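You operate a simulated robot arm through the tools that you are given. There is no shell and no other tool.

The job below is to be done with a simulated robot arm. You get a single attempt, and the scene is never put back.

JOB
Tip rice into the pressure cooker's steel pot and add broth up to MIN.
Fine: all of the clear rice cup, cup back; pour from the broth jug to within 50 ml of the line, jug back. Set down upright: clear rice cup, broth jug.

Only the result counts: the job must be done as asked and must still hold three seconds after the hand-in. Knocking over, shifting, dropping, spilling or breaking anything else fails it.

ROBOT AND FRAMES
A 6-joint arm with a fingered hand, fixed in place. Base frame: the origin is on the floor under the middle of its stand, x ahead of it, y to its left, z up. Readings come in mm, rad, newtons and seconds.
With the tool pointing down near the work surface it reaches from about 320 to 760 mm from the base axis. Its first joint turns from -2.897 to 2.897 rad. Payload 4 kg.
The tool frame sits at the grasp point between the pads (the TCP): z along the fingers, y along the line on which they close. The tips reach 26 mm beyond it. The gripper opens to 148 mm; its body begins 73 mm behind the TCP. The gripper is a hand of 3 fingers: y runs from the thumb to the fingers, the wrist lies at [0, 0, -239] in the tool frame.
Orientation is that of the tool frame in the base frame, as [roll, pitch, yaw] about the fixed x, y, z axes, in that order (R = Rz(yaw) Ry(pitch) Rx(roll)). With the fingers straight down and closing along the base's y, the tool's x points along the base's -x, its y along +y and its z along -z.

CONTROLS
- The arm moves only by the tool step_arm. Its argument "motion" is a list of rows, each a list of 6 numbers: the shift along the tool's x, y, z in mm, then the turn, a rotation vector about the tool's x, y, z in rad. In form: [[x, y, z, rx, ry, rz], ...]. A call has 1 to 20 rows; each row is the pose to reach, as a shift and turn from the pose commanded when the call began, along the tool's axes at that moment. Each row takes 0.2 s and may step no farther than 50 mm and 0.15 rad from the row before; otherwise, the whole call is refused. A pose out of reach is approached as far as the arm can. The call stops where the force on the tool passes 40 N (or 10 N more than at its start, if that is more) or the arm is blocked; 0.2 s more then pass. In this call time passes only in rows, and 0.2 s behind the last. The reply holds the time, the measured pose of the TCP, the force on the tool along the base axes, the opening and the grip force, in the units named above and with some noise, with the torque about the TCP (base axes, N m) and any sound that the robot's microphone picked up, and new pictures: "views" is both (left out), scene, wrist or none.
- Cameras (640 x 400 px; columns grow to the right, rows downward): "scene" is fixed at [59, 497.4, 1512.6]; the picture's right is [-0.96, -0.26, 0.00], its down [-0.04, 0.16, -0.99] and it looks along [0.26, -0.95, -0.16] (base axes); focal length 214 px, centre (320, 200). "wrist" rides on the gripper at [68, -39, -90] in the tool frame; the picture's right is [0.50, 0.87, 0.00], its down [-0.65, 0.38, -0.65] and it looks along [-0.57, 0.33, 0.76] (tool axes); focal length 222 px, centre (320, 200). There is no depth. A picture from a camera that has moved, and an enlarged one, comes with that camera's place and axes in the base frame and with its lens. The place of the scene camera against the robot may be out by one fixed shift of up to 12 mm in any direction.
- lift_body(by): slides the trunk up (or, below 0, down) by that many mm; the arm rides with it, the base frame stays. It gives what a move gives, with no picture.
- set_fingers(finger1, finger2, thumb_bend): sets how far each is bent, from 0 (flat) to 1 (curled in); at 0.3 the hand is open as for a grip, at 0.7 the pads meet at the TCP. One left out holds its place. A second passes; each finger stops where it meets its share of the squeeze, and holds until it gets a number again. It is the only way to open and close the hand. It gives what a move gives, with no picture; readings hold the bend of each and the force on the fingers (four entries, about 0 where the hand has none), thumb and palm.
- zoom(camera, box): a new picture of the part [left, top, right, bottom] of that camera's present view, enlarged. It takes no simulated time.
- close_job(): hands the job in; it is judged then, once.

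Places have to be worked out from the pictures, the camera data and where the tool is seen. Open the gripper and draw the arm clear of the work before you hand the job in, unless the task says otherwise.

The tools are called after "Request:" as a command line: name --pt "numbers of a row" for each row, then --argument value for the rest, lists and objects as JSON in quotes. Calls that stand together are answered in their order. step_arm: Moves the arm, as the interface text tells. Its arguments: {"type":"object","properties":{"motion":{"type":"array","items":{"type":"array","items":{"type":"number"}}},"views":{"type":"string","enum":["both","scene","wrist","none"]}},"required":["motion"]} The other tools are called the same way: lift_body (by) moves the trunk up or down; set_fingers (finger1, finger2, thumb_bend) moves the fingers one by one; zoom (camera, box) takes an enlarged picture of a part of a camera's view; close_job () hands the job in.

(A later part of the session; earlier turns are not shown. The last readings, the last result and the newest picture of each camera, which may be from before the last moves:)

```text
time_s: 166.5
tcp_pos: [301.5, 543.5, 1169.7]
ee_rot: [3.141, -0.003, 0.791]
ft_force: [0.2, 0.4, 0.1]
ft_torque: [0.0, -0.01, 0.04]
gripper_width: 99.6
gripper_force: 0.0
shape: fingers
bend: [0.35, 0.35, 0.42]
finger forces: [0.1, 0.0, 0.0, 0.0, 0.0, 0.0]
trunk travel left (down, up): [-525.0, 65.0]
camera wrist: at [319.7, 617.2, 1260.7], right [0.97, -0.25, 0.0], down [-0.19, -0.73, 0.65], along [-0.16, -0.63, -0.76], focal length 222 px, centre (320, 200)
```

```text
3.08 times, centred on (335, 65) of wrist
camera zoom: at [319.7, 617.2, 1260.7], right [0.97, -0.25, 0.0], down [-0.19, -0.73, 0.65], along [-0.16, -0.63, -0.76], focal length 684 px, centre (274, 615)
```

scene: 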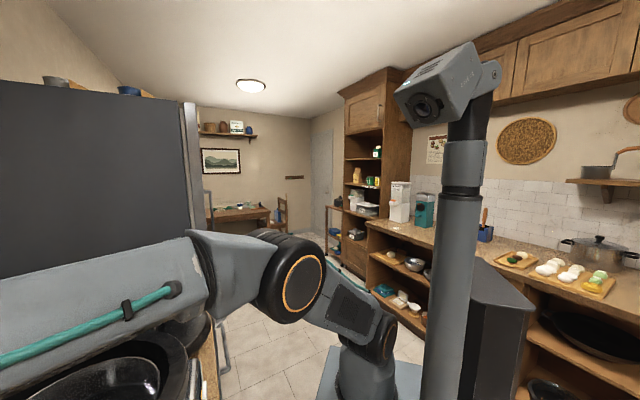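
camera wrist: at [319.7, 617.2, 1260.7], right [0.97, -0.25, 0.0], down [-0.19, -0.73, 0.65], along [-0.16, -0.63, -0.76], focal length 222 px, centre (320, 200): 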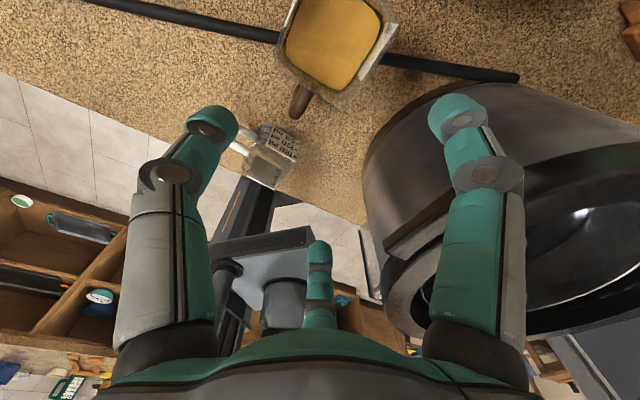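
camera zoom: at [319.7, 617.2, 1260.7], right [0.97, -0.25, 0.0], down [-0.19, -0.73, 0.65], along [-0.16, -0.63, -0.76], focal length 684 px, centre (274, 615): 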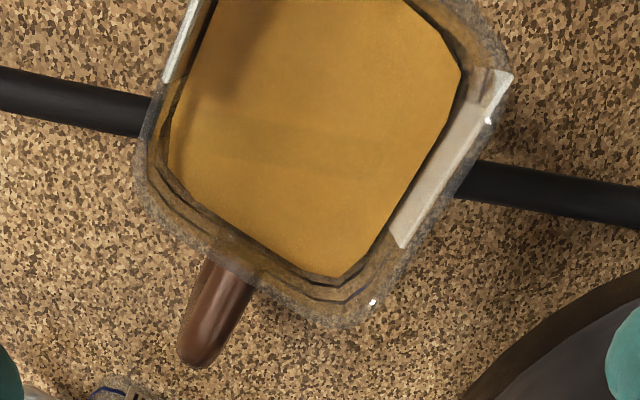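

I'll shift toward the jug to get a second view for triangulating its rim height.

Request:
step_arm --pt "24.8 -7.6 10 0 0 0" --pt "49.6 -15.3 20 0 0 0" --views "wrist"

Request:
zoom --camera "wrist" --box '[240, 20, 400, 160]'

```text
time_s: 167.1
tcp_pos: [327.0, 587.9, 1148.3]
ee_rot: [3.14, -0.004, 0.8]
ft_force: [0.2, -0.1, 0.2]
ft_torque: [0.03, 0.0, 0.01]
gripper_width: 99.7
gripper_force: 0.1
shape: fingers
bend: [0.35, 0.35, 0.42]
finger forces: [0.0, 0.0, 0.0, 0.0, 0.0, 0.0]
trunk travel left (down, up): [-525.0, 65.0]
camera wrist: at [344.5, 663.7, 1239.7], right [0.97, -0.25, 0.0], down [-0.19, -0.73, 0.65], along [-0.16, -0.63, -0.76], focal length 222 px, centre (320, 200)
```

wrist: 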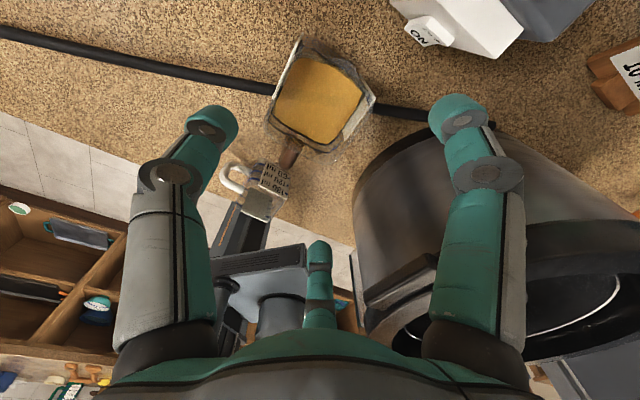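

```text
2.86 times, centred on (320, 90) of wrist
camera zoom: at [344.5, 663.7, 1239.7], right [0.97, -0.25, 0.0], down [-0.19, -0.73, 0.65], along [-0.16, -0.63, -0.76], focal length 635 px, centre (320, 514)
```

zoom: 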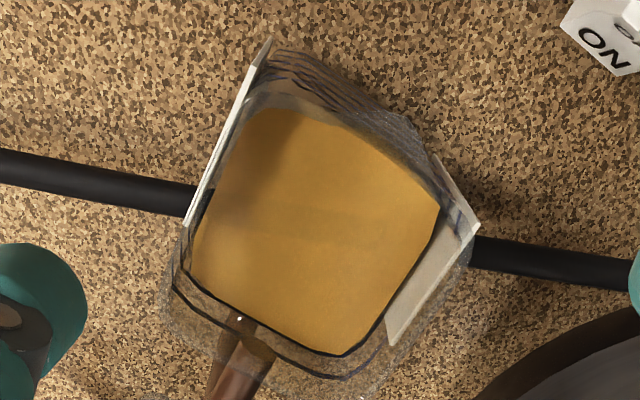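

The jug triangulates to centre ≈(333, 603), label tops z≈1033, ~77×70 mm, and the switch box top at z≈980. I'll raise the trunk 60 mm for reach, open the fingers, and position above the jug.

Request:
lift_body --by 60

Request:
set_fingers --finger1 0.32 --finger2 0.32 --thumb_bend 0.32

Request:
step_arm --pt "7.6 -0.5 35 0 0 0" --pt "15 -1 70 0 0 0" --pt "15 -1 100 0 0 0" --views "wrist"

```text
time_s: 168.1
tcp_pos: [326.7, 588.7, 1211.0]
ee_rot: [3.137, -0.005, 0.799]
ft_force: [-0.1, 0.4, 0.7]
ft_torque: [-0.03, 0.02, -0.02]
gripper_width: 100.0
gripper_force: 0.0
shape: fingers
bend: [0.35, 0.35, 0.42]
finger forces: [0.0, 0.0, 0.0, 0.0, 0.0, 0.1]
trunk travel left (down, up): [-585.0, 5.0]
```

```text
time_s: 169.1
tcp_pos: [326.7, 588.0, 1211.0]
ee_rot: [3.139, -0.006, 0.799]
ft_force: [-0.8, 0.0, -0.7]
ft_torque: [0.02, -0.01, 0.0]
gripper_width: 120.2
gripper_force: 0.1
shape: fingers
bend: [0.32, 0.32, 0.32]
finger forces: [0.0, 0.0, 0.1, 0.0, 0.0, 0.0]
trunk travel left (down, up): [-585.0, 5.0]
```

```text
time_s: 169.9
tcp_pos: [342.9, 612.5, 1125.2]
ee_rot: [3.139, -0.004, 0.799]
ft_force: [-0.2, 0.4, 0.7]
ft_torque: [0.02, -0.02, 0.0]
gripper_width: 120.2
gripper_force: 0.0
shape: fingers
bend: [0.32, 0.32, 0.32]
finger forces: [0.0, 0.0, 0.0, 0.1, 0.0, 0.0]
out of reach, approached as far as the arm can: row 1, 2, 3
trunk travel left (down, up): [-585.0, 5.0]
camera wrist: at [360.5, 687.1, 1215.6], right [0.97, -0.25, 0.01], down [-0.19, -0.73, 0.65], along [-0.16, -0.63, -0.76], focal length 222 px, centre (320, 200)
```

wrist: 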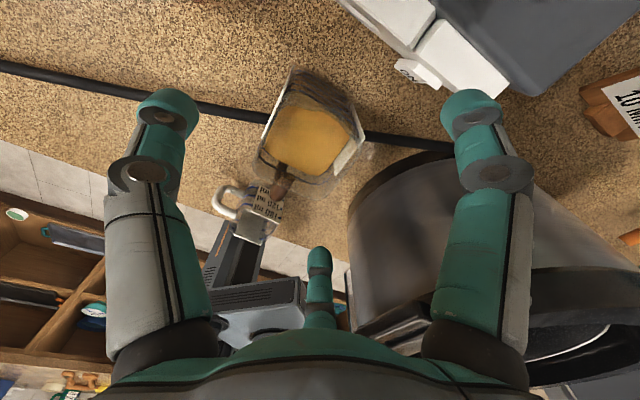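

Slightly out of reach with the trunk this high. I'll first pull back to the jug's axis at this height, then lower the trunk instead of the arm.

Request:
step_arm --pt "-13.5 4.5 -10 0 0 0" --views "none"

```text
time_s: 170.3
tcp_pos: [341.1, 607.8, 1137.7]
ee_rot: [3.139, -0.005, 0.8]
ft_force: [-0.1, 0.3, 0.6]
ft_torque: [0.01, -0.04, -0.02]
gripper_width: 120.1
gripper_force: 0.0
shape: fingers
bend: [0.32, 0.32, 0.32]
finger forces: [0.0, 0.0, 0.0, 0.0, 0.0, 0.0]
out of reach, approached as far as the arm can: row 1
trunk travel left (down, up): [-585.0, 5.0]
```

The arm is at full extension (elbow straight). I'll pull radially inward by a larger step to re-bend the elbow.

Request:
step_arm --pt "-40 10 -5 0 0 0" --pt "-60 15 -10 0 0 0" --views "none"

```text
time_s: 170.9
tcp_pos: [338.7, 607.9, 1146.4]
ee_rot: [3.139, -0.005, 0.799]
ft_force: [0.0, -0.3, -0.3]
ft_torque: [-0.01, 0.0, 0.0]
gripper_width: 120.6
gripper_force: 0.0
shape: fingers
bend: [0.32, 0.32, 0.32]
finger forces: [0.0, 0.0, 0.1, 0.1, 0.0, 0.1]
out of reach, approached as far as the arm can: row 1, 2
trunk travel left (down, up): [-585.0, 5.0]
```

Singular straight elbow. I'll lean the palm toward the robot (about tool y) to force the wrist inward and re-bend the elbow.

Request:
step_arm --pt "0 0 -10 0 0.14 0" --pt "0 0 -20 0 0.28 0" --pt "0 0 -30 0 0.42 0" --views "none"

```text
time_s: 171.7
tcp_pos: [364.2, 643.3, 1211.4]
ee_rot: [3.137, -0.302, 0.802]
ft_force: [-0.7, 0.7, -0.3]
ft_torque: [0.01, -0.02, -0.02]
gripper_width: 120.6
gripper_force: 0.0
shape: fingers
bend: [0.32, 0.32, 0.32]
finger forces: [0.0, 0.1, 0.0, 0.0, 0.0, 0.0]
out of reach, approached as far as the arm can: row 1, 2, 3
trunk travel left (down, up): [-585.0, 5.0]
```

Still extended. I'll command a longer retreat along the reverse of the way I came in.

Request:
step_arm --pt "-30 8 -10 0 0 0" --pt "-70 15 -20 0 0 0" --pt "-110 22 -30 0 0 0" --pt "-150 30 -40 0 0 0" --pt "-190 37 -50 0 0 0" --views "none"

```text
time_s: 172.9
tcp_pos: [344.5, 635.5, 1244.2]
ee_rot: [3.136, -0.301, 0.8]
ft_force: [0.4, -0.3, 0.1]
ft_torque: [0.01, 0.0, 0.01]
gripper_width: 120.6
gripper_force: 0.1
shape: fingers
bend: [0.32, 0.32, 0.32]
finger forces: [0.0, 0.0, 0.0, 0.0, 0.0, 0.0]
out of reach, approached as far as the arm can: row 1, 2, 3, 4, 5
trunk travel left (down, up): [-585.0, 5.0]
```

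Let me look at the arm's actual shape.

Request:
step_arm --pt "0 0 -5 0 0 0" --views "both"

```text
time_s: 173.3
tcp_pos: [340.7, 632.5, 1248.2]
ee_rot: [3.137, -0.3, 0.8]
ft_force: [-0.5, -0.1, 0.6]
ft_torque: [0.02, 0.0, -0.01]
gripper_width: 120.6
gripper_force: 0.1
shape: fingers
bend: [0.32, 0.32, 0.32]
finger forces: [0.0, 0.0, 0.0, 0.0, 0.1, 0.0]
trunk travel left (down, up): [-585.0, 5.0]
camera wrist: at [339.2, 687.2, 1354.6], right [0.95, -0.26, 0.15], down [-0.3, -0.85, 0.43], along [0.02, -0.46, -0.89], focal length 222 px, centre (320, 200)
```

scene: 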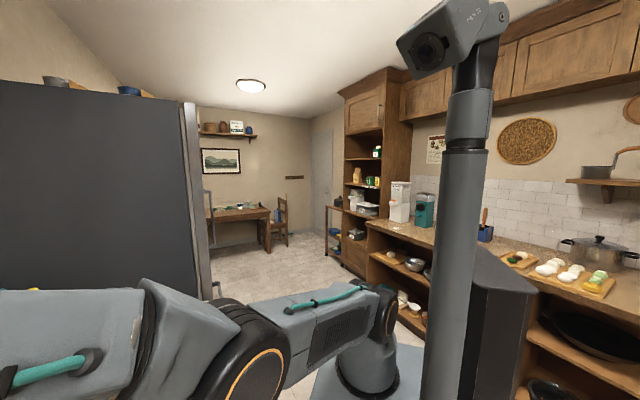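
wrist: 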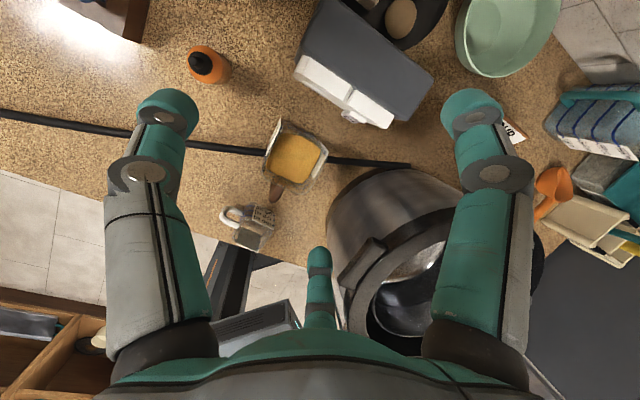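

The picture shows the elbow has gone slightly past straight (elbow-down). To recover I'll extend outward through straight, then come downward so the elbow bends the right way.

Request:
step_arm --pt "26.4 -7.2 -4.4 0 0 0" --pt "26.4 -7.2 -4.4 0 0 0" --pt "14 -7.2 34 0 0 0" --pt "2.8 -7.2 72 0 0 0" --views "none"

```text
time_s: 174.3
tcp_pos: [352.0, 658.9, 1178.9]
ee_rot: [3.136, -0.302, 0.802]
ft_force: [-0.8, -0.6, -0.4]
ft_torque: [-0.03, 0.03, 0.0]
gripper_width: 120.3
gripper_force: 0.1
shape: fingers
bend: [0.32, 0.32, 0.32]
finger forces: [0.1, 0.1, 0.0, 0.0, 0.0, 0.0]
out of reach, approached as far as the arm can: row 1, 2, 3
trunk travel left (down, up): [-585.0, 5.0]
```

Row 4 was reachable. Now try moving inward.

Request:
step_arm --pt "-18 6 -6 0 0 0" --pt "-36.6 11.5 -11.3 0 0 0" --views "scene"

```text
time_s: 174.9
tcp_pos: [331.5, 623.1, 1178.9]
ee_rot: [-3.139, -0.294, 0.803]
ft_force: [-0.1, -0.1, -0.2]
ft_torque: [-0.01, -0.05, 0.01]
gripper_width: 120.6
gripper_force: 0.0
shape: fingers
bend: [0.32, 0.32, 0.32]
finger forces: [0.0, 0.0, 0.0, 0.0, 0.0, 0.1]
out of reach, approached as far as the arm can: row 2
trunk travel left (down, up): [-585.0, 5.0]
```

scene: 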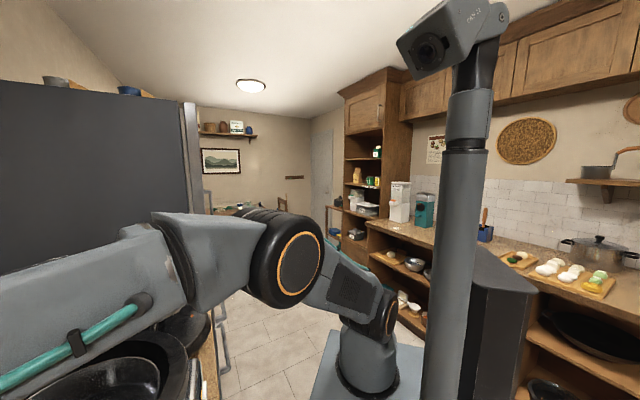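

Elbow is up again. I'll un-lean to vertical while moving inward to a comfortable spot (320, 570, 1150).

Request:
step_arm --pt "-17.5 9.5 4.8 0 -0.1 0" --pt "-35 19 9.6 0 -0.2 0" --pt "-52.5 28.5 14.4 0 -0.294 0" --views "none"

```text
time_s: 175.7
tcp_pos: [321.2, 569.1, 1153.8]
ee_rot: [3.139, -0.005, 0.799]
ft_force: [-0.3, -0.1, 0.3]
ft_torque: [0.01, 0.01, 0.02]
gripper_width: 120.4
gripper_force: 0.1
shape: fingers
bend: [0.32, 0.32, 0.32]
finger forces: [0.0, 0.0, 0.0, 0.0, 0.1, 0.0]
trunk travel left (down, up): [-585.0, 5.0]
```

Good. Now move to directly above the jug axis at z≈1120 (within comfortable reach).

Request:
step_arm --pt "10 -3 20 0 0 0" --pt "21 -7 34 0 0 0" --pt "32.5 -10.2 34 0 0 0" --views "wrist"

Request:
zoom --camera "wrist" --box '[220, 40, 400, 220]'

```text
time_s: 176.5
tcp_pos: [337.4, 599.2, 1117.3]
ee_rot: [3.138, -0.006, 0.799]
ft_force: [-0.1, 0.6, -0.4]
ft_torque: [0.01, 0.02, 0.01]
gripper_width: 120.3
gripper_force: 0.0
shape: fingers
bend: [0.32, 0.32, 0.32]
finger forces: [0.0, 0.1, 0.0, 0.1, 0.0, 0.0]
trunk travel left (down, up): [-585.0, 5.0]
camera wrist: at [354.8, 674.0, 1209.0], right [0.97, -0.25, 0.01], down [-0.19, -0.73, 0.65], along [-0.15, -0.63, -0.76], focal length 222 px, centre (320, 200)
```

wrist: 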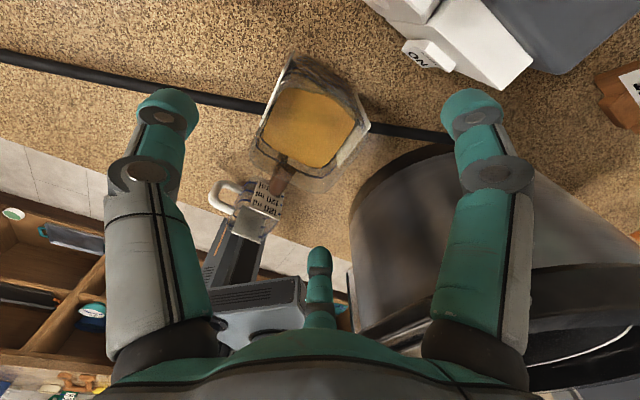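

```text
2.22 times, centred on (310, 130) of wrist
camera zoom: at [354.8, 674.0, 1209.0], right [0.97, -0.25, 0.01], down [-0.19, -0.73, 0.65], along [-0.15, -0.63, -0.76], focal length 494 px, centre (342, 356)
```

zoom: 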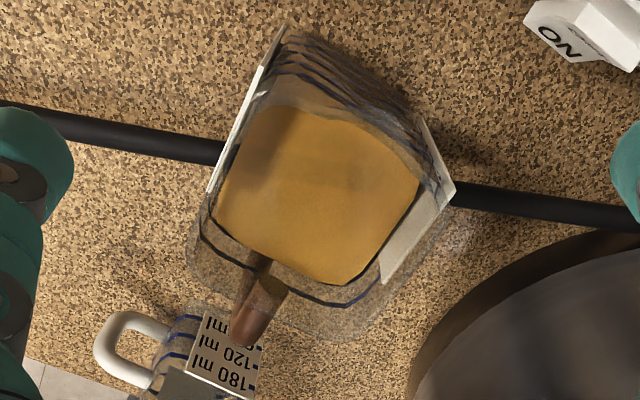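

The jug centre is confirmed at (332.5, 604.5) and the TCP is within 2 mm of the planned grip axis. Descending to z≈1018.

Request:
step_arm --pt "0 1 33 0 0 0" --pt "0 1 66 0 0 0" --pt "0 1 98 0 0 0" --views "both"

```text
time_s: 177.3
tcp_pos: [340.8, 598.5, 1020.1]
ee_rot: [3.136, -0.01, 0.8]
ft_force: [-0.8, -2.6, 3.0]
ft_torque: [-0.15, 0.05, -0.02]
gripper_width: 120.6
gripper_force: 2.0
shape: fingers
bend: [0.32, 0.3, 0.32]
finger forces: [0.0, 3.0, 0.1, 0.1, 0.0, 0.0]
trunk travel left (down, up): [-585.0, 5.0]
camera wrist: at [358.5, 673.9, 1111.1], right [0.97, -0.25, 0.01], down [-0.19, -0.74, 0.65], along [-0.15, -0.63, -0.76], focal length 222 px, centre (320, 200)
```

scene: 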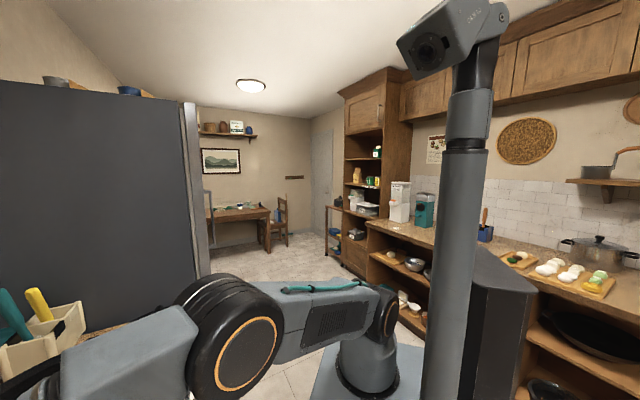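
wrist: 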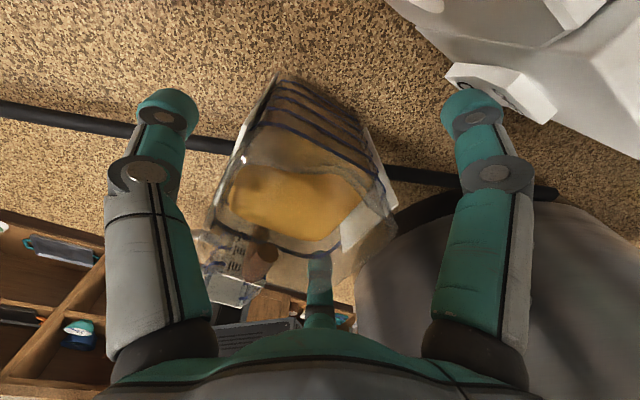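

A finger is touching something (likely the switch box) with 3 N. I'll lift 25 mm, narrow the opening, and re-centre before coming down again.

Request:
step_arm --pt "0 0 -12 0 0 0" --pt "-1.5 -6 -28 0 0.008 0" --views "wrist"

Request:
zoom --camera "wrist" --box '[380, 0, 600, 180]'

```text
time_s: 177.9
tcp_pos: [332.3, 602.5, 1045.4]
ee_rot: [3.138, -0.016, 0.797]
ft_force: [0.0, -0.4, 0.0]
ft_torque: [0.0, 0.0, 0.0]
gripper_width: 120.4
gripper_force: 0.1
shape: fingers
bend: [0.32, 0.32, 0.32]
finger forces: [0.0, 0.1, 0.0, 0.0, 0.0, 0.0]
trunk travel left (down, up): [-585.0, 5.0]
camera wrist: at [349.9, 676.8, 1137.4], right [0.97, -0.25, 0.01], down [-0.19, -0.74, 0.65], along [-0.15, -0.63, -0.76], focal length 222 px, centre (320, 200)
```

wrist: 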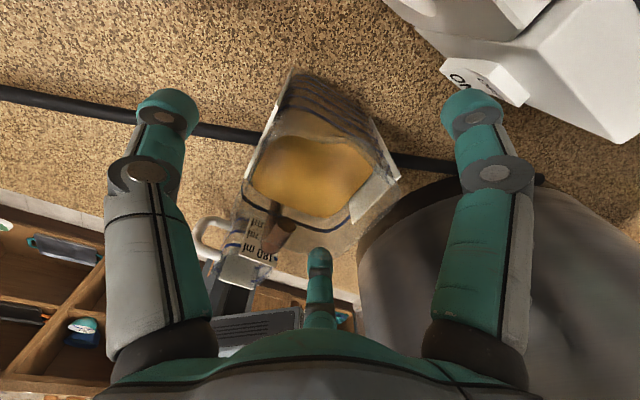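

```text
2.22 times, centred on (490, 90) of wrist
camera zoom: at [349.9, 676.8, 1137.4], right [0.97, -0.25, 0.01], down [-0.19, -0.74, 0.65], along [-0.15, -0.63, -0.76], focal length 494 px, centre (-58, 444)
```

zoom: 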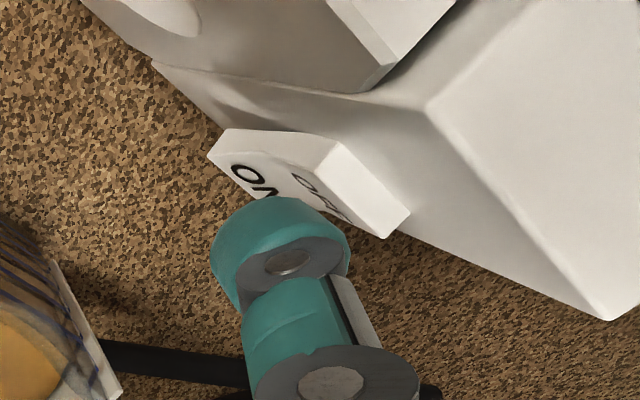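

The finger had been over the ON/OFF plate of the switch box. I'll narrow the opening to ~100 mm so the finger passes between box and jug, nudge the position, and descend slowly.

Request:
set_fingers --finger1 0.4 --finger2 0.4 --thumb_bend 0.37

Request:
step_arm --pt "0.5 1.5 6 0 -0.016 0" --pt "0.5 1.5 14 0 -0.016 0" --views "wrist"

```text
time_s: 178.9
tcp_pos: [333.3, 604.2, 1045.0]
ee_rot: [3.139, -0.017, 0.799]
ft_force: [-1.0, -1.4, 0.8]
ft_torque: [0.0, 0.01, -0.03]
gripper_width: 100.6
gripper_force: 1.1
shape: fingers
bend: [0.4, 0.38, 0.37]
finger forces: [0.1, 2.0, 0.1, 0.0, 0.0, 0.0]
trunk travel left (down, up): [-585.0, 5.0]
```

```text
time_s: 179.5
tcp_pos: [334.2, 601.2, 1033.7]
ee_rot: [3.138, 0.0, 0.799]
ft_force: [-2.5, -1.8, 2.5]
ft_torque: [-0.14, 0.03, -0.1]
gripper_width: 100.5
gripper_force: 1.2
shape: fingers
bend: [0.4, 0.38, 0.37]
finger forces: [0.0, 3.2, 0.0, 0.0, 0.0, 0.1]
trunk travel left (down, up): [-585.0, 5.0]
camera wrist: at [352.7, 677.2, 1124.3], right [0.97, -0.25, 0.0], down [-0.19, -0.73, 0.66], along [-0.16, -0.64, -0.76], focal length 222 px, centre (320, 200)
```

wrist: 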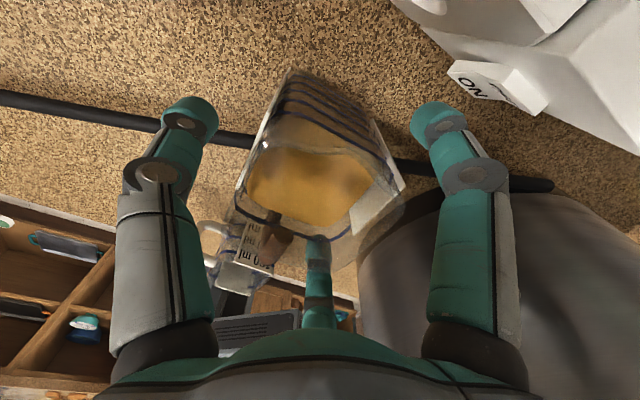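

The force points toward −n, so it's the finger on the handle side touching the jug (not the box). I'll back up and re-measure the jug's extent along n.

Request:
step_arm --pt "0 0 -20 0 0 0" --pt "0 0 -45 0 0 0" --views "wrist"

Request:
zoom --camera "wrist" --box '[220, 60, 400, 240]'

```text
time_s: 180.1
tcp_pos: [335.2, 601.5, 1079.7]
ee_rot: [3.136, -0.001, 0.799]
ft_force: [0.1, -0.5, -0.6]
ft_torque: [0.0, 0.03, 0.0]
gripper_width: 100.7
gripper_force: 0.1
shape: fingers
bend: [0.4, 0.4, 0.37]
finger forces: [0.0, 0.0, 0.0, 0.1, 0.0, 0.0]
trunk travel left (down, up): [-585.0, 5.0]
camera wrist: at [353.1, 677.3, 1170.7], right [0.97, -0.25, 0.0], down [-0.19, -0.73, 0.66], along [-0.16, -0.64, -0.76], focal length 222 px, centre (320, 200)
```

wrist: 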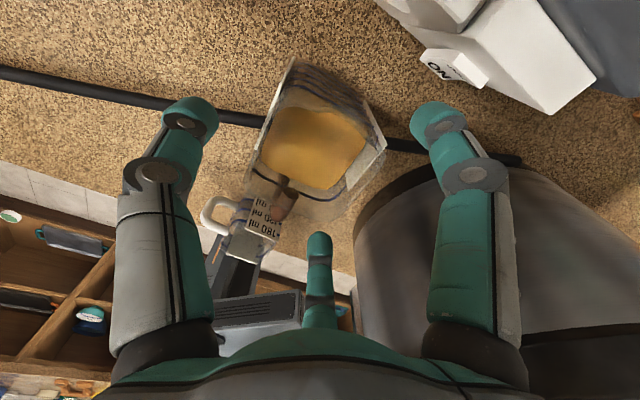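

```text
2.22 times, centred on (310, 150) of wrist
camera zoom: at [353.1, 677.3, 1170.7], right [0.97, -0.25, 0.0], down [-0.19, -0.73, 0.66], along [-0.16, -0.64, -0.76], focal length 494 px, centre (342, 311)
```

zoom: 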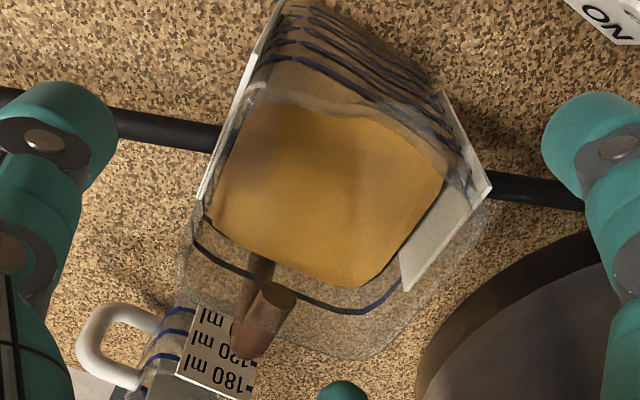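

Combining views, the jug's rim is at z≈1048 with true centre ≈(327, 599). I'll open to ~108 mm, shift 8 mm toward the robot, and descend again.

Request:
set_fingers --finger1 0.36 --finger2 0.36 --thumb_bend 0.36

Request:
step_arm --pt "-7.9 0.2 3 0 0 0" --pt "-7.9 0.2 24 0 0 0" --pt "-7.9 0.2 44 0 0 0" --pt "-7.9 0.2 63 0 0 0" --views "wrist"

```text
time_s: 181.1
tcp_pos: [335.1, 602.3, 1078.7]
ee_rot: [3.137, 0.0, 0.798]
ft_force: [0.7, -0.1, 0.4]
ft_torque: [0.02, 0.01, 0.01]
gripper_width: 107.8
gripper_force: 0.0
shape: fingers
bend: [0.36, 0.36, 0.36]
finger forces: [0.0, 0.0, 0.0, 0.1, 0.1, 0.1]
trunk travel left (down, up): [-585.0, 5.0]
```

```text
time_s: 182.1
tcp_pos: [330.2, 597.0, 1014.5]
ee_rot: [3.137, 0.001, 0.8]
ft_force: [0.0, -0.4, 0.1]
ft_torque: [-0.01, 0.01, 0.01]
gripper_width: 107.4
gripper_force: 0.1
shape: fingers
bend: [0.36, 0.36, 0.36]
finger forces: [0.0, 0.0, 0.1, 0.1, 0.0, 0.1]
trunk travel left (down, up): [-585.0, 5.0]
camera wrist: at [347.6, 672.2, 1105.8], right [0.97, -0.25, 0.0], down [-0.19, -0.73, 0.66], along [-0.16, -0.64, -0.75], focal length 222 px, centre (320, 200)
```

wrist: 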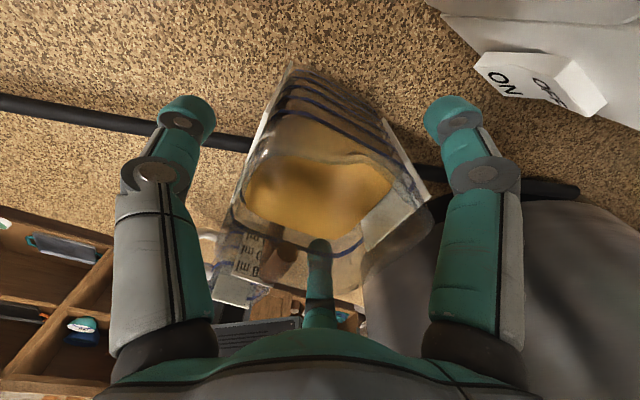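

No contact on the way down. Closing on the jug.

Request:
set_fingers --finger1 0.62 --finger2 0.62 --thumb_bend 0.62

Request:
step_arm --pt "0 0 0 0 0 0" --pt "0 0 0 0 0 0" --pt "0 0 0 0 0 0" --views "wrist"

```text
time_s: 183.1
tcp_pos: [329.3, 597.3, 1014.5]
ee_rot: [3.136, -0.001, 0.8]
ft_force: [-1.4, 2.3, 0.9]
ft_torque: [0.16, 0.05, -0.01]
gripper_width: 65.9
gripper_force: 14.1
shape: fingers
bend: [0.47, 0.44, 0.54]
finger forces: [7.3, 8.0, 0.1, 0.0, 12.8, 0.0]
trunk travel left (down, up): [-585.0, 5.0]
```

```text
time_s: 183.9
tcp_pos: [329.5, 597.2, 1015.6]
ee_rot: [3.138, 0.001, 0.799]
ft_force: [-1.6, 1.0, -0.1]
ft_torque: [0.15, 0.0, -0.01]
gripper_width: 66.2
gripper_force: 13.7
shape: fingers
bend: [0.47, 0.44, 0.54]
finger forces: [7.1, 8.0, 0.0, 0.0, 12.6, 0.0]
trunk travel left (down, up): [-585.0, 5.0]
camera wrist: at [347.4, 672.3, 1106.1], right [0.97, -0.25, 0.0], down [-0.19, -0.73, 0.66], along [-0.16, -0.64, -0.75], focal length 222 px, centre (320, 200)
```

wrist: 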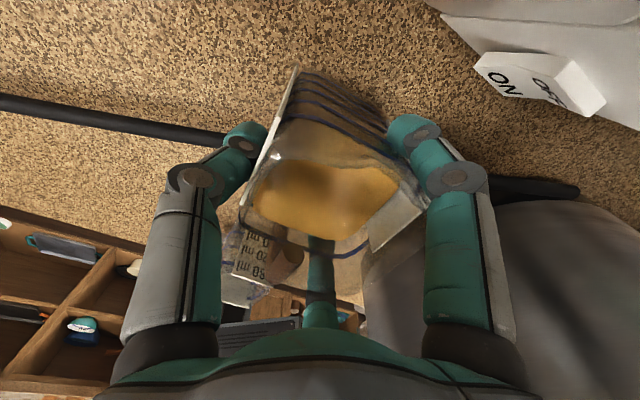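

Grip established (7.1, 8.0, thumb 12.6 N). I'll lift 12 mm slowly and check for slip.

Request:
step_arm --pt "0 0 -4 0 0 0" --pt "0 0 -8 0 0 0" --pt "0 0 -12 0 0 0" --pt "0 0 -12 0 0 0" --views "wrist"

```text
time_s: 184.9
tcp_pos: [329.2, 596.8, 1028.1]
ee_rot: [3.139, 0.003, 0.799]
ft_force: [0.8, 0.0, -5.4]
ft_torque: [0.05, -0.02, -0.01]
gripper_width: 61.1
gripper_force: 11.1
shape: fingers
bend: [0.47, 0.45, 0.56]
finger forces: [6.8, 7.4, 0.1, 0.1, 8.6, 0.1]
trunk travel left (down, up): [-585.0, 5.0]
camera wrist: at [347.9, 672.0, 1118.8], right [0.97, -0.25, 0.0], down [-0.19, -0.73, 0.66], along [-0.16, -0.64, -0.75], focal length 222 px, centre (320, 200)
```

wrist: 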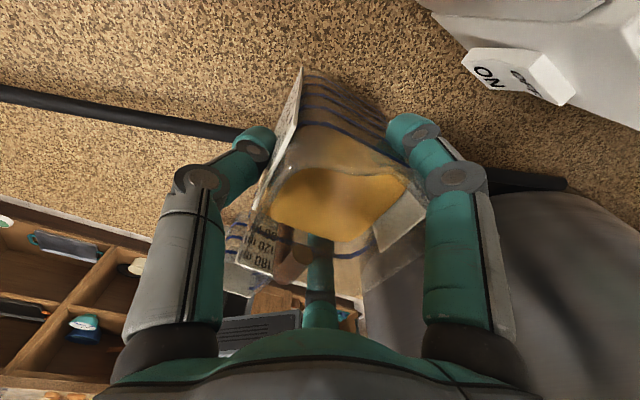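

The jug is off the counter (≈5.4 N). The thumb relaxed slightly, so I'll re-tighten while still low.

Request:
set_fingers --finger1 0.68 --finger2 0.68 --thumb_bend 0.68

Request:
step_arm --pt "0 0 0 0 0 0" --pt "0 0 0 0 0 0" --views "wrist"

```text
time_s: 185.9
tcp_pos: [330.2, 596.9, 1028.1]
ee_rot: [3.138, 0.003, 0.8]
ft_force: [0.4, 0.0, -5.2]
ft_torque: [0.14, -0.04, -0.02]
gripper_width: 54.4
gripper_force: 16.2
shape: fingers
bend: [0.48, 0.43, 0.59]
finger forces: [7.0, 13.0, 0.0, 0.0, 11.3, 0.0]
trunk travel left (down, up): [-585.0, 5.0]
```

```text
time_s: 186.5
tcp_pos: [328.6, 596.7, 1028.4]
ee_rot: [3.138, 0.001, 0.799]
ft_force: [0.0, 0.0, -6.0]
ft_torque: [0.1, -0.02, -0.01]
gripper_width: 54.0
gripper_force: 16.4
shape: fingers
bend: [0.48, 0.43, 0.59]
finger forces: [6.9, 13.0, 0.0, 0.0, 11.3, 0.1]
trunk travel left (down, up): [-585.0, 5.0]
camera wrist: at [347.8, 672.1, 1118.7], right [0.97, -0.25, 0.0], down [-0.19, -0.73, 0.66], along [-0.16, -0.64, -0.75], focal length 222 px, centre (320, 200)
```

wrist: 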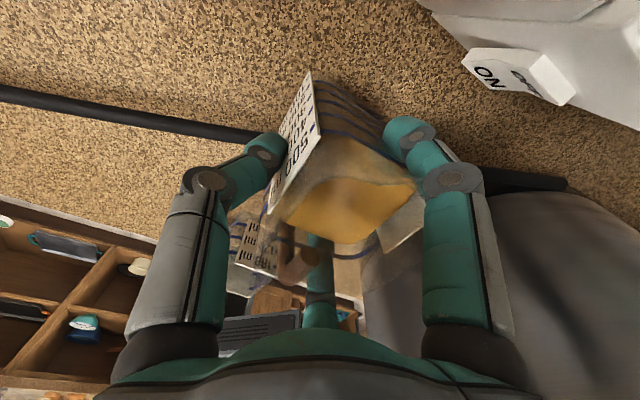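

Let me zoom in to check whether the jug tilts in the grip and to read its label.

Request:
zoom --camera "wrist" --box '[240, 60, 440, 270]'

Request:
zoom --camera "wrist" --box '[255, 65, 345, 225]'

```text
1.90 times, centred on (340, 165) of wrist
camera zoom: at [347.8, 672.1, 1118.7], right [0.97, -0.25, 0.0], down [-0.19, -0.73, 0.66], along [-0.16, -0.64, -0.75], focal length 423 px, centre (282, 267)
```

zoom: 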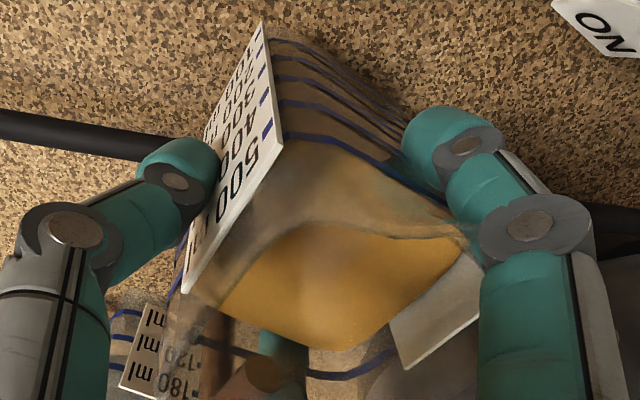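

```text
2.50 times, centred on (300, 145) of wrist
camera zoom: at [347.8, 672.1, 1118.7], right [0.97, -0.25, 0.0], down [-0.19, -0.73, 0.66], along [-0.16, -0.64, -0.75], focal length 555 px, centre (370, 338)
```

zoom: 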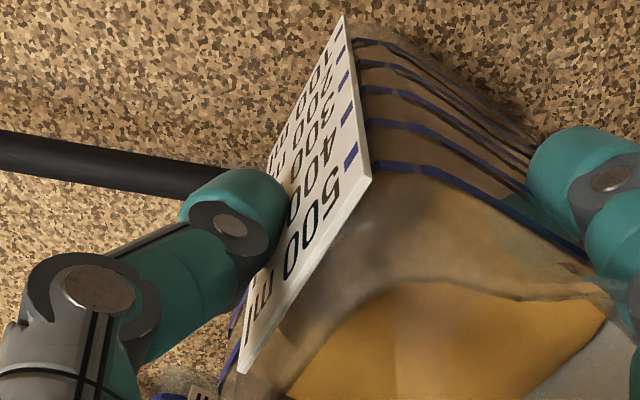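

The jug's label reads 100–500 ml; the broth stood at the 500 line. Weight readings ≈5.2–6 N. I'll raise it, retract toward the robot over the clear area, then lift to carrying height.

Request:
step_arm --pt "0 0 -20 0 0 0" --pt "0 0 -45 0 0 0" --pt "0 0 -70 0 0 0" --pt "0 0 -95 0 0 0" --pt "0 0 -112 0 0 0" --views "none"

Request:
step_arm --pt "-20.8 5.4 -3 0 0 0" --pt "-41.6 10.8 -6 0 0 0" --pt "-62.5 16.1 -10 0 0 0" --pt "-83.3 21.5 -14 0 0 0" --pt "-104.1 26.9 -17 0 0 0" --pt "-124.9 32.2 -20 0 0 0" --views "both"

```text
time_s: 187.7
tcp_pos: [325.4, 593.0, 1141.8]
ee_rot: [3.137, 0.002, 0.801]
ft_force: [0.1, 0.7, -5.3]
ft_torque: [0.11, 0.02, -0.01]
gripper_width: 54.1
gripper_force: 15.5
shape: fingers
bend: [0.48, 0.43, 0.59]
finger forces: [6.9, 13.0, 0.0, 0.0, 11.1, 0.0]
trunk travel left (down, up): [-585.0, 5.0]
```

```text
time_s: 189.1
tcp_pos: [266.1, 485.4, 1159.1]
ee_rot: [3.137, 0.002, 0.8]
ft_force: [0.2, -0.5, -5.9]
ft_torque: [0.11, -0.02, -0.01]
gripper_width: 53.7
gripper_force: 15.4
shape: fingers
bend: [0.48, 0.43, 0.6]
finger forces: [7.0, 13.1, 0.0, 0.1, 11.1, 0.0]
trunk travel left (down, up): [-585.0, 5.0]
camera wrist: at [284.4, 561.0, 1250.6], right [0.97, -0.24, 0.0], down [-0.19, -0.73, 0.66], along [-0.16, -0.64, -0.75], focal length 222 px, centre (320, 200)
```

scene: 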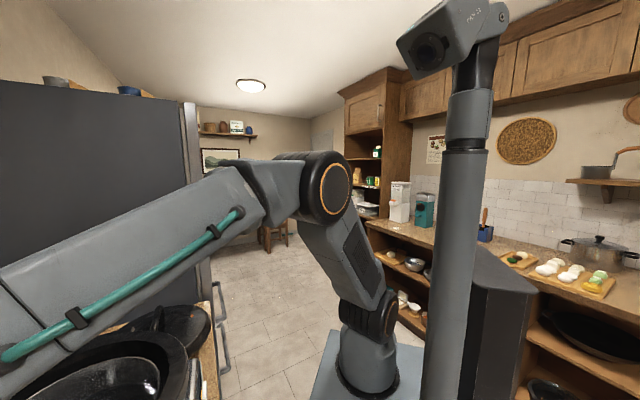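
wrist: 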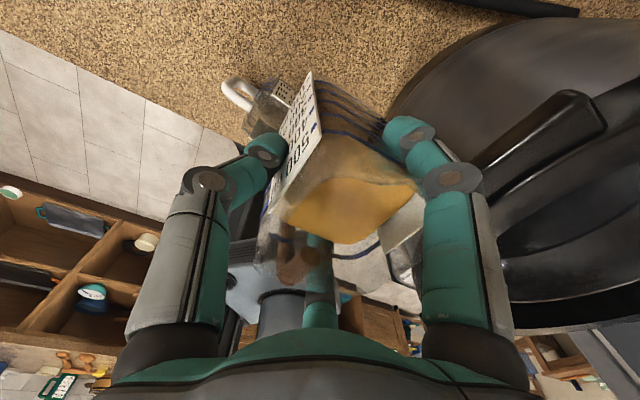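

The jug is held steadily (≈5.6 N). Raising to z≈1260 and then moving over the pot with the pour yaw.

Request:
step_arm --pt "0 0 -25 0 0 0" --pt "0 0 -50 0 0 0" --pt "0 0 -75 0 0 0" --pt "0 0 -101 0 0 0" --views "none"

Request:
step_arm --pt "8.3 20.3 0 0 0 0.062" --pt "16.5 40.6 0 0 0 0.124" --pt "24.8 60.8 0 0 0 0.186" --pt "33 81.1 0 0 0 0.248" --pt "41.3 101.4 0 0 0 0.31" --pt "49.6 121.7 0 0 0 0.372" --pt "57.8 142 0 0 0 0.434" --pt "66.1 162.2 0 0 0 0.496" --pt "74.3 182.5 0 0 0 0.558" --pt "82.6 202.8 0 0 0 0.62" --views "both"

```text
time_s: 190.1
tcp_pos: [264.1, 482.8, 1260.7]
ee_rot: [3.137, 0.003, 0.799]
ft_force: [0.7, 0.0, -5.8]
ft_torque: [0.12, 0.03, -0.02]
gripper_width: 53.5
gripper_force: 15.3
shape: fingers
bend: [0.48, 0.43, 0.6]
finger forces: [7.0, 13.1, 0.0, 0.1, 11.0, 0.0]
trunk travel left (down, up): [-585.0, 5.0]
```

```text
time_s: 192.3
tcp_pos: [468.4, 402.6, 1261.4]
ee_rot: [3.137, -0.001, 0.178]
ft_force: [0.1, -0.5, -5.6]
ft_torque: [0.12, -0.07, -0.01]
gripper_width: 53.4
gripper_force: 15.9
shape: fingers
bend: [0.48, 0.43, 0.6]
finger forces: [7.2, 13.0, 0.1, 0.1, 11.1, 0.0]
trunk travel left (down, up): [-585.0, 5.0]
camera wrist: at [527.3, 452.5, 1352.3], right [0.65, -0.76, 0.0], down [-0.58, -0.49, 0.65], along [-0.5, -0.42, -0.76], focal length 222 px, centre (320, 200)
```

scene: 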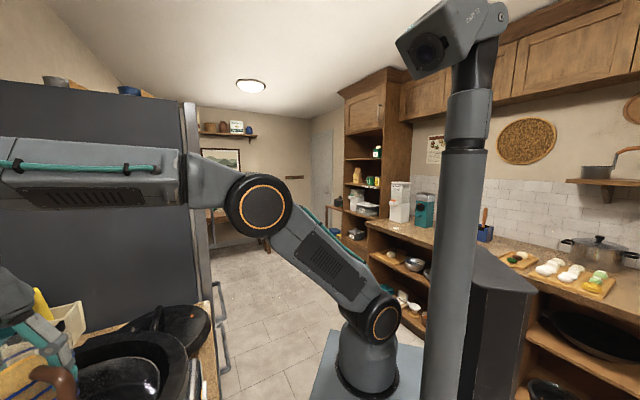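
wrist: 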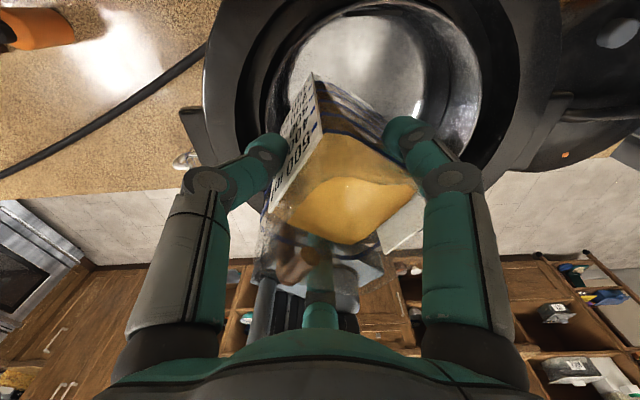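

Over the pot. The visible part of the pot interior looks a bit different now; I'll zoom in.

Request:
zoom --camera "wrist" --box '[270, 0, 500, 150]'

Request:
zoom --camera "scene" --box '[0, 240, 200, 400]'

```text
2.67 times, centred on (385, 75) of wrist
camera zoom: at [527.3, 452.5, 1352.3], right [0.65, -0.76, 0.0], down [-0.58, -0.49, 0.65], along [-0.5, -0.42, -0.76], focal length 592 px, centre (147, 533)
```

zoom: 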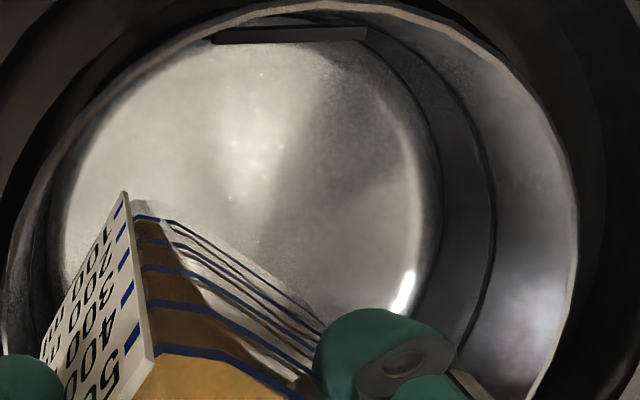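

```text
2.50 times, centred on (100, 320) of scene
camera zoom: at [59.0, 497.4, 1512.6], right [-0.96, -0.26, 0.0], down [-0.04, 0.16, -0.99], along [0.26, -0.95, -0.16], focal length 536 px, centre (870, -100)
```

zoom: 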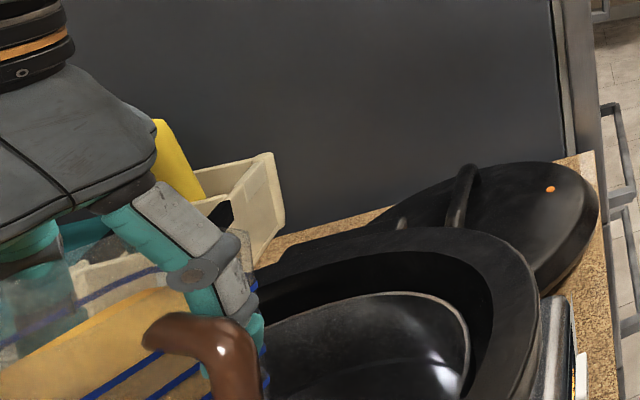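

I'll start the pour slowly: tilt to 0.5 rad, then check the lip and flow.

Request:
step_arm --pt "0 0 0 0.06 0 0" --pt "0 0 0 0.12 0 0" --pt "0 0 0 0.18 0 0" --pt "0 0 0 0.24 0 0" --pt "0 0 0 0.3 0 0" --pt "0 0 0 0.36 0 0" --pt "0 0 0 0.42 0 0" --pt "0 0 0 0.48 0 0" --views "both"

Request:
zoom --camera "scene" --box '[0, 240, 200, 400]'

```text
time_s: 194.1
tcp_pos: [467.5, 403.9, 1261.4]
ee_rot: [-2.666, 0.0, 0.179]
ft_force: [0.4, 0.9, -5.6]
ft_torque: [-0.05, -0.07, 0.01]
gripper_width: 53.1
gripper_force: 15.6
shape: fingers
bend: [0.48, 0.43, 0.6]
finger forces: [8.2, 13.4, 0.0, 0.0, 10.2, 0.0]
trunk travel left (down, up): [-585.0, 5.0]
camera wrist: at [534.3, 408.1, 1360.5], right [0.63, -0.67, -0.4], down [-0.53, -0.74, 0.41], along [-0.57, -0.05, -0.82], focal length 222 px, centre (320, 200)
```

scene: 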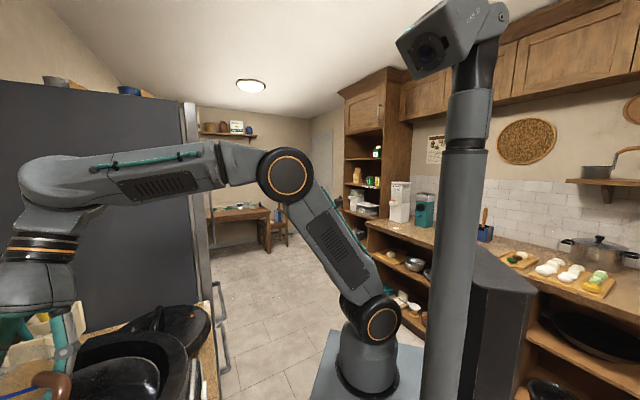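
wrist: 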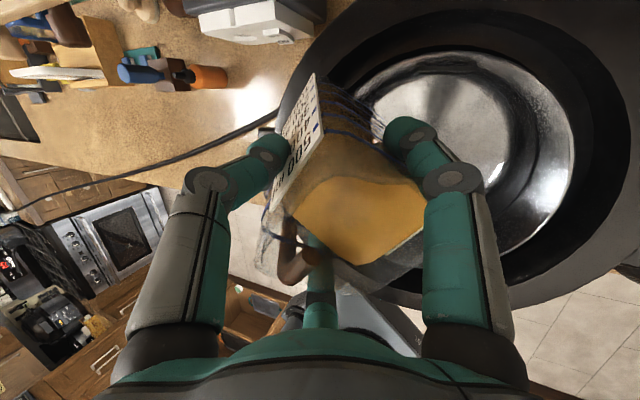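

```text
2.50 times, centred on (100, 320) of scene
camera zoom: at [59.0, 497.4, 1512.6], right [-0.96, -0.26, 0.0], down [-0.04, 0.16, -0.99], along [0.26, -0.95, -0.16], focal length 536 px, centre (870, -100)
```

zoom: 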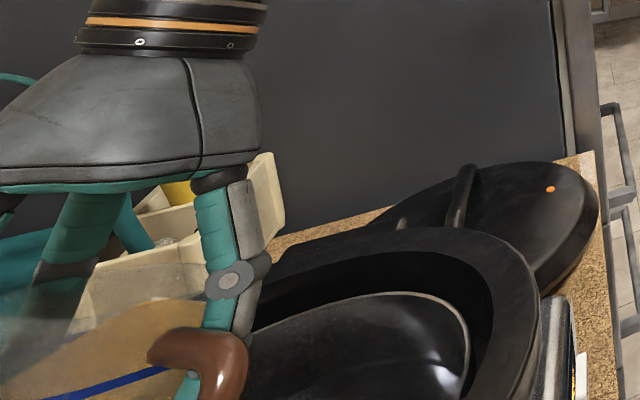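

At 0.475 rad no flow yet. I'll check the lip location and pot interior in the wrist view.

Request:
zoom --camera "wrist" --box '[260, 60, 580, 310]'

Request:
zoom --camera "wrist" --box '[370, 50, 580, 240]'

```text
1.60 times, centred on (420, 185) of wrist
camera zoom: at [534.3, 408.1, 1360.5], right [0.63, -0.67, -0.4], down [-0.53, -0.74, 0.41], along [-0.57, -0.05, -0.82], focal length 355 px, centre (160, 224)
```

zoom: 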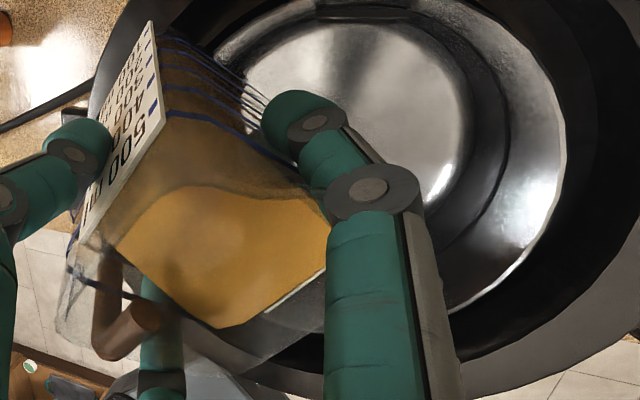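

```text
2.11 times, centred on (475, 145) of wrist
camera zoom: at [534.3, 408.1, 1360.5], right [0.63, -0.67, -0.4], down [-0.53, -0.74, 0.41], along [-0.57, -0.05, -0.82], focal length 468 px, centre (-6, 316)
```

zoom: 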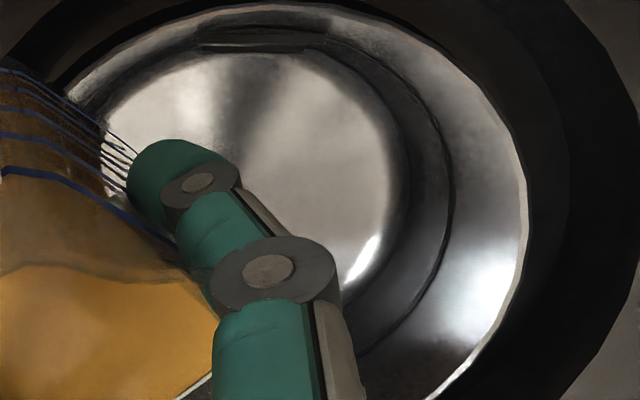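

The lip projects over the middle of the pot. Continue tilting in small steps to start the flow.

Request:
step_arm --pt "0 0 0 0.05 0 0" --pt "0 0 0 0.1 0 0" --pt "0 0 0 0.15 0 0" --pt "0 0 0 0.15 0 0" --views "both"

Request:
zoom --camera "wrist" --box '[260, 60, 580, 310]'

```text
time_s: 195.1
tcp_pos: [468.7, 403.6, 1261.1]
ee_rot: [-2.515, -0.002, 0.181]
ft_force: [-0.2, -1.3, -5.8]
ft_torque: [-0.09, -0.06, 0.0]
gripper_width: 53.0
gripper_force: 15.5
shape: fingers
bend: [0.48, 0.43, 0.6]
finger forces: [8.2, 13.5, 0.1, 0.0, 9.7, 0.1]
trunk travel left (down, up): [-585.0, 5.0]
camera wrist: at [537.7, 393.3, 1358.1], right [0.62, -0.6, -0.51], down [-0.52, -0.8, 0.31], along [-0.59, 0.08, -0.81], focal length 222 px, centre (320, 200)
```

scene: 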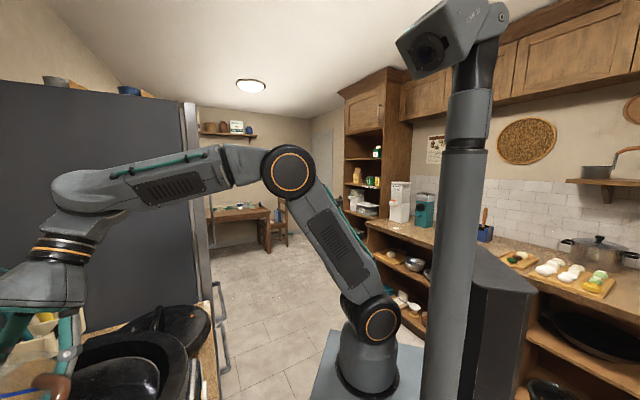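
wrist: 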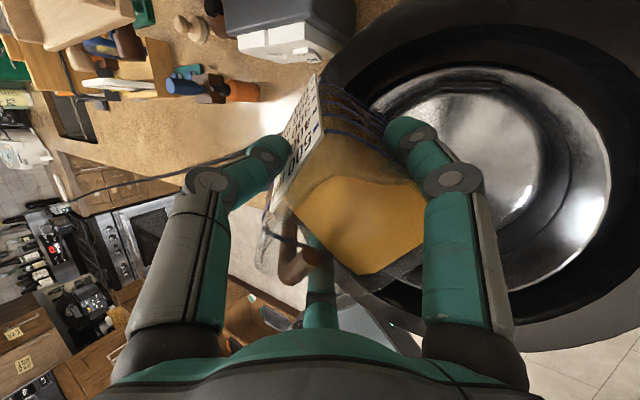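

```text
1.60 times, centred on (420, 185) of wrist
camera zoom: at [537.7, 393.3, 1358.1], right [0.62, -0.6, -0.51], down [-0.52, -0.8, 0.31], along [-0.59, 0.08, -0.81], focal length 355 px, centre (160, 224)
```

zoom: 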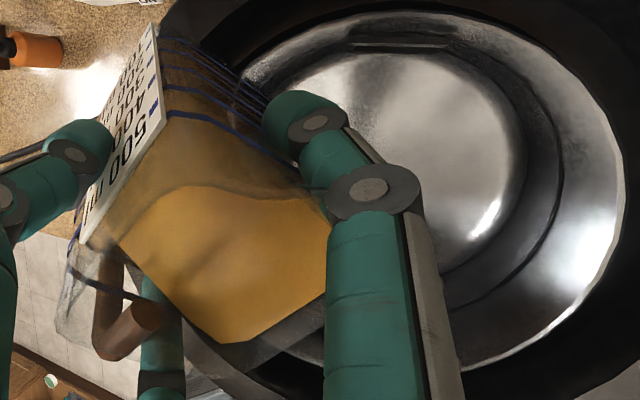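

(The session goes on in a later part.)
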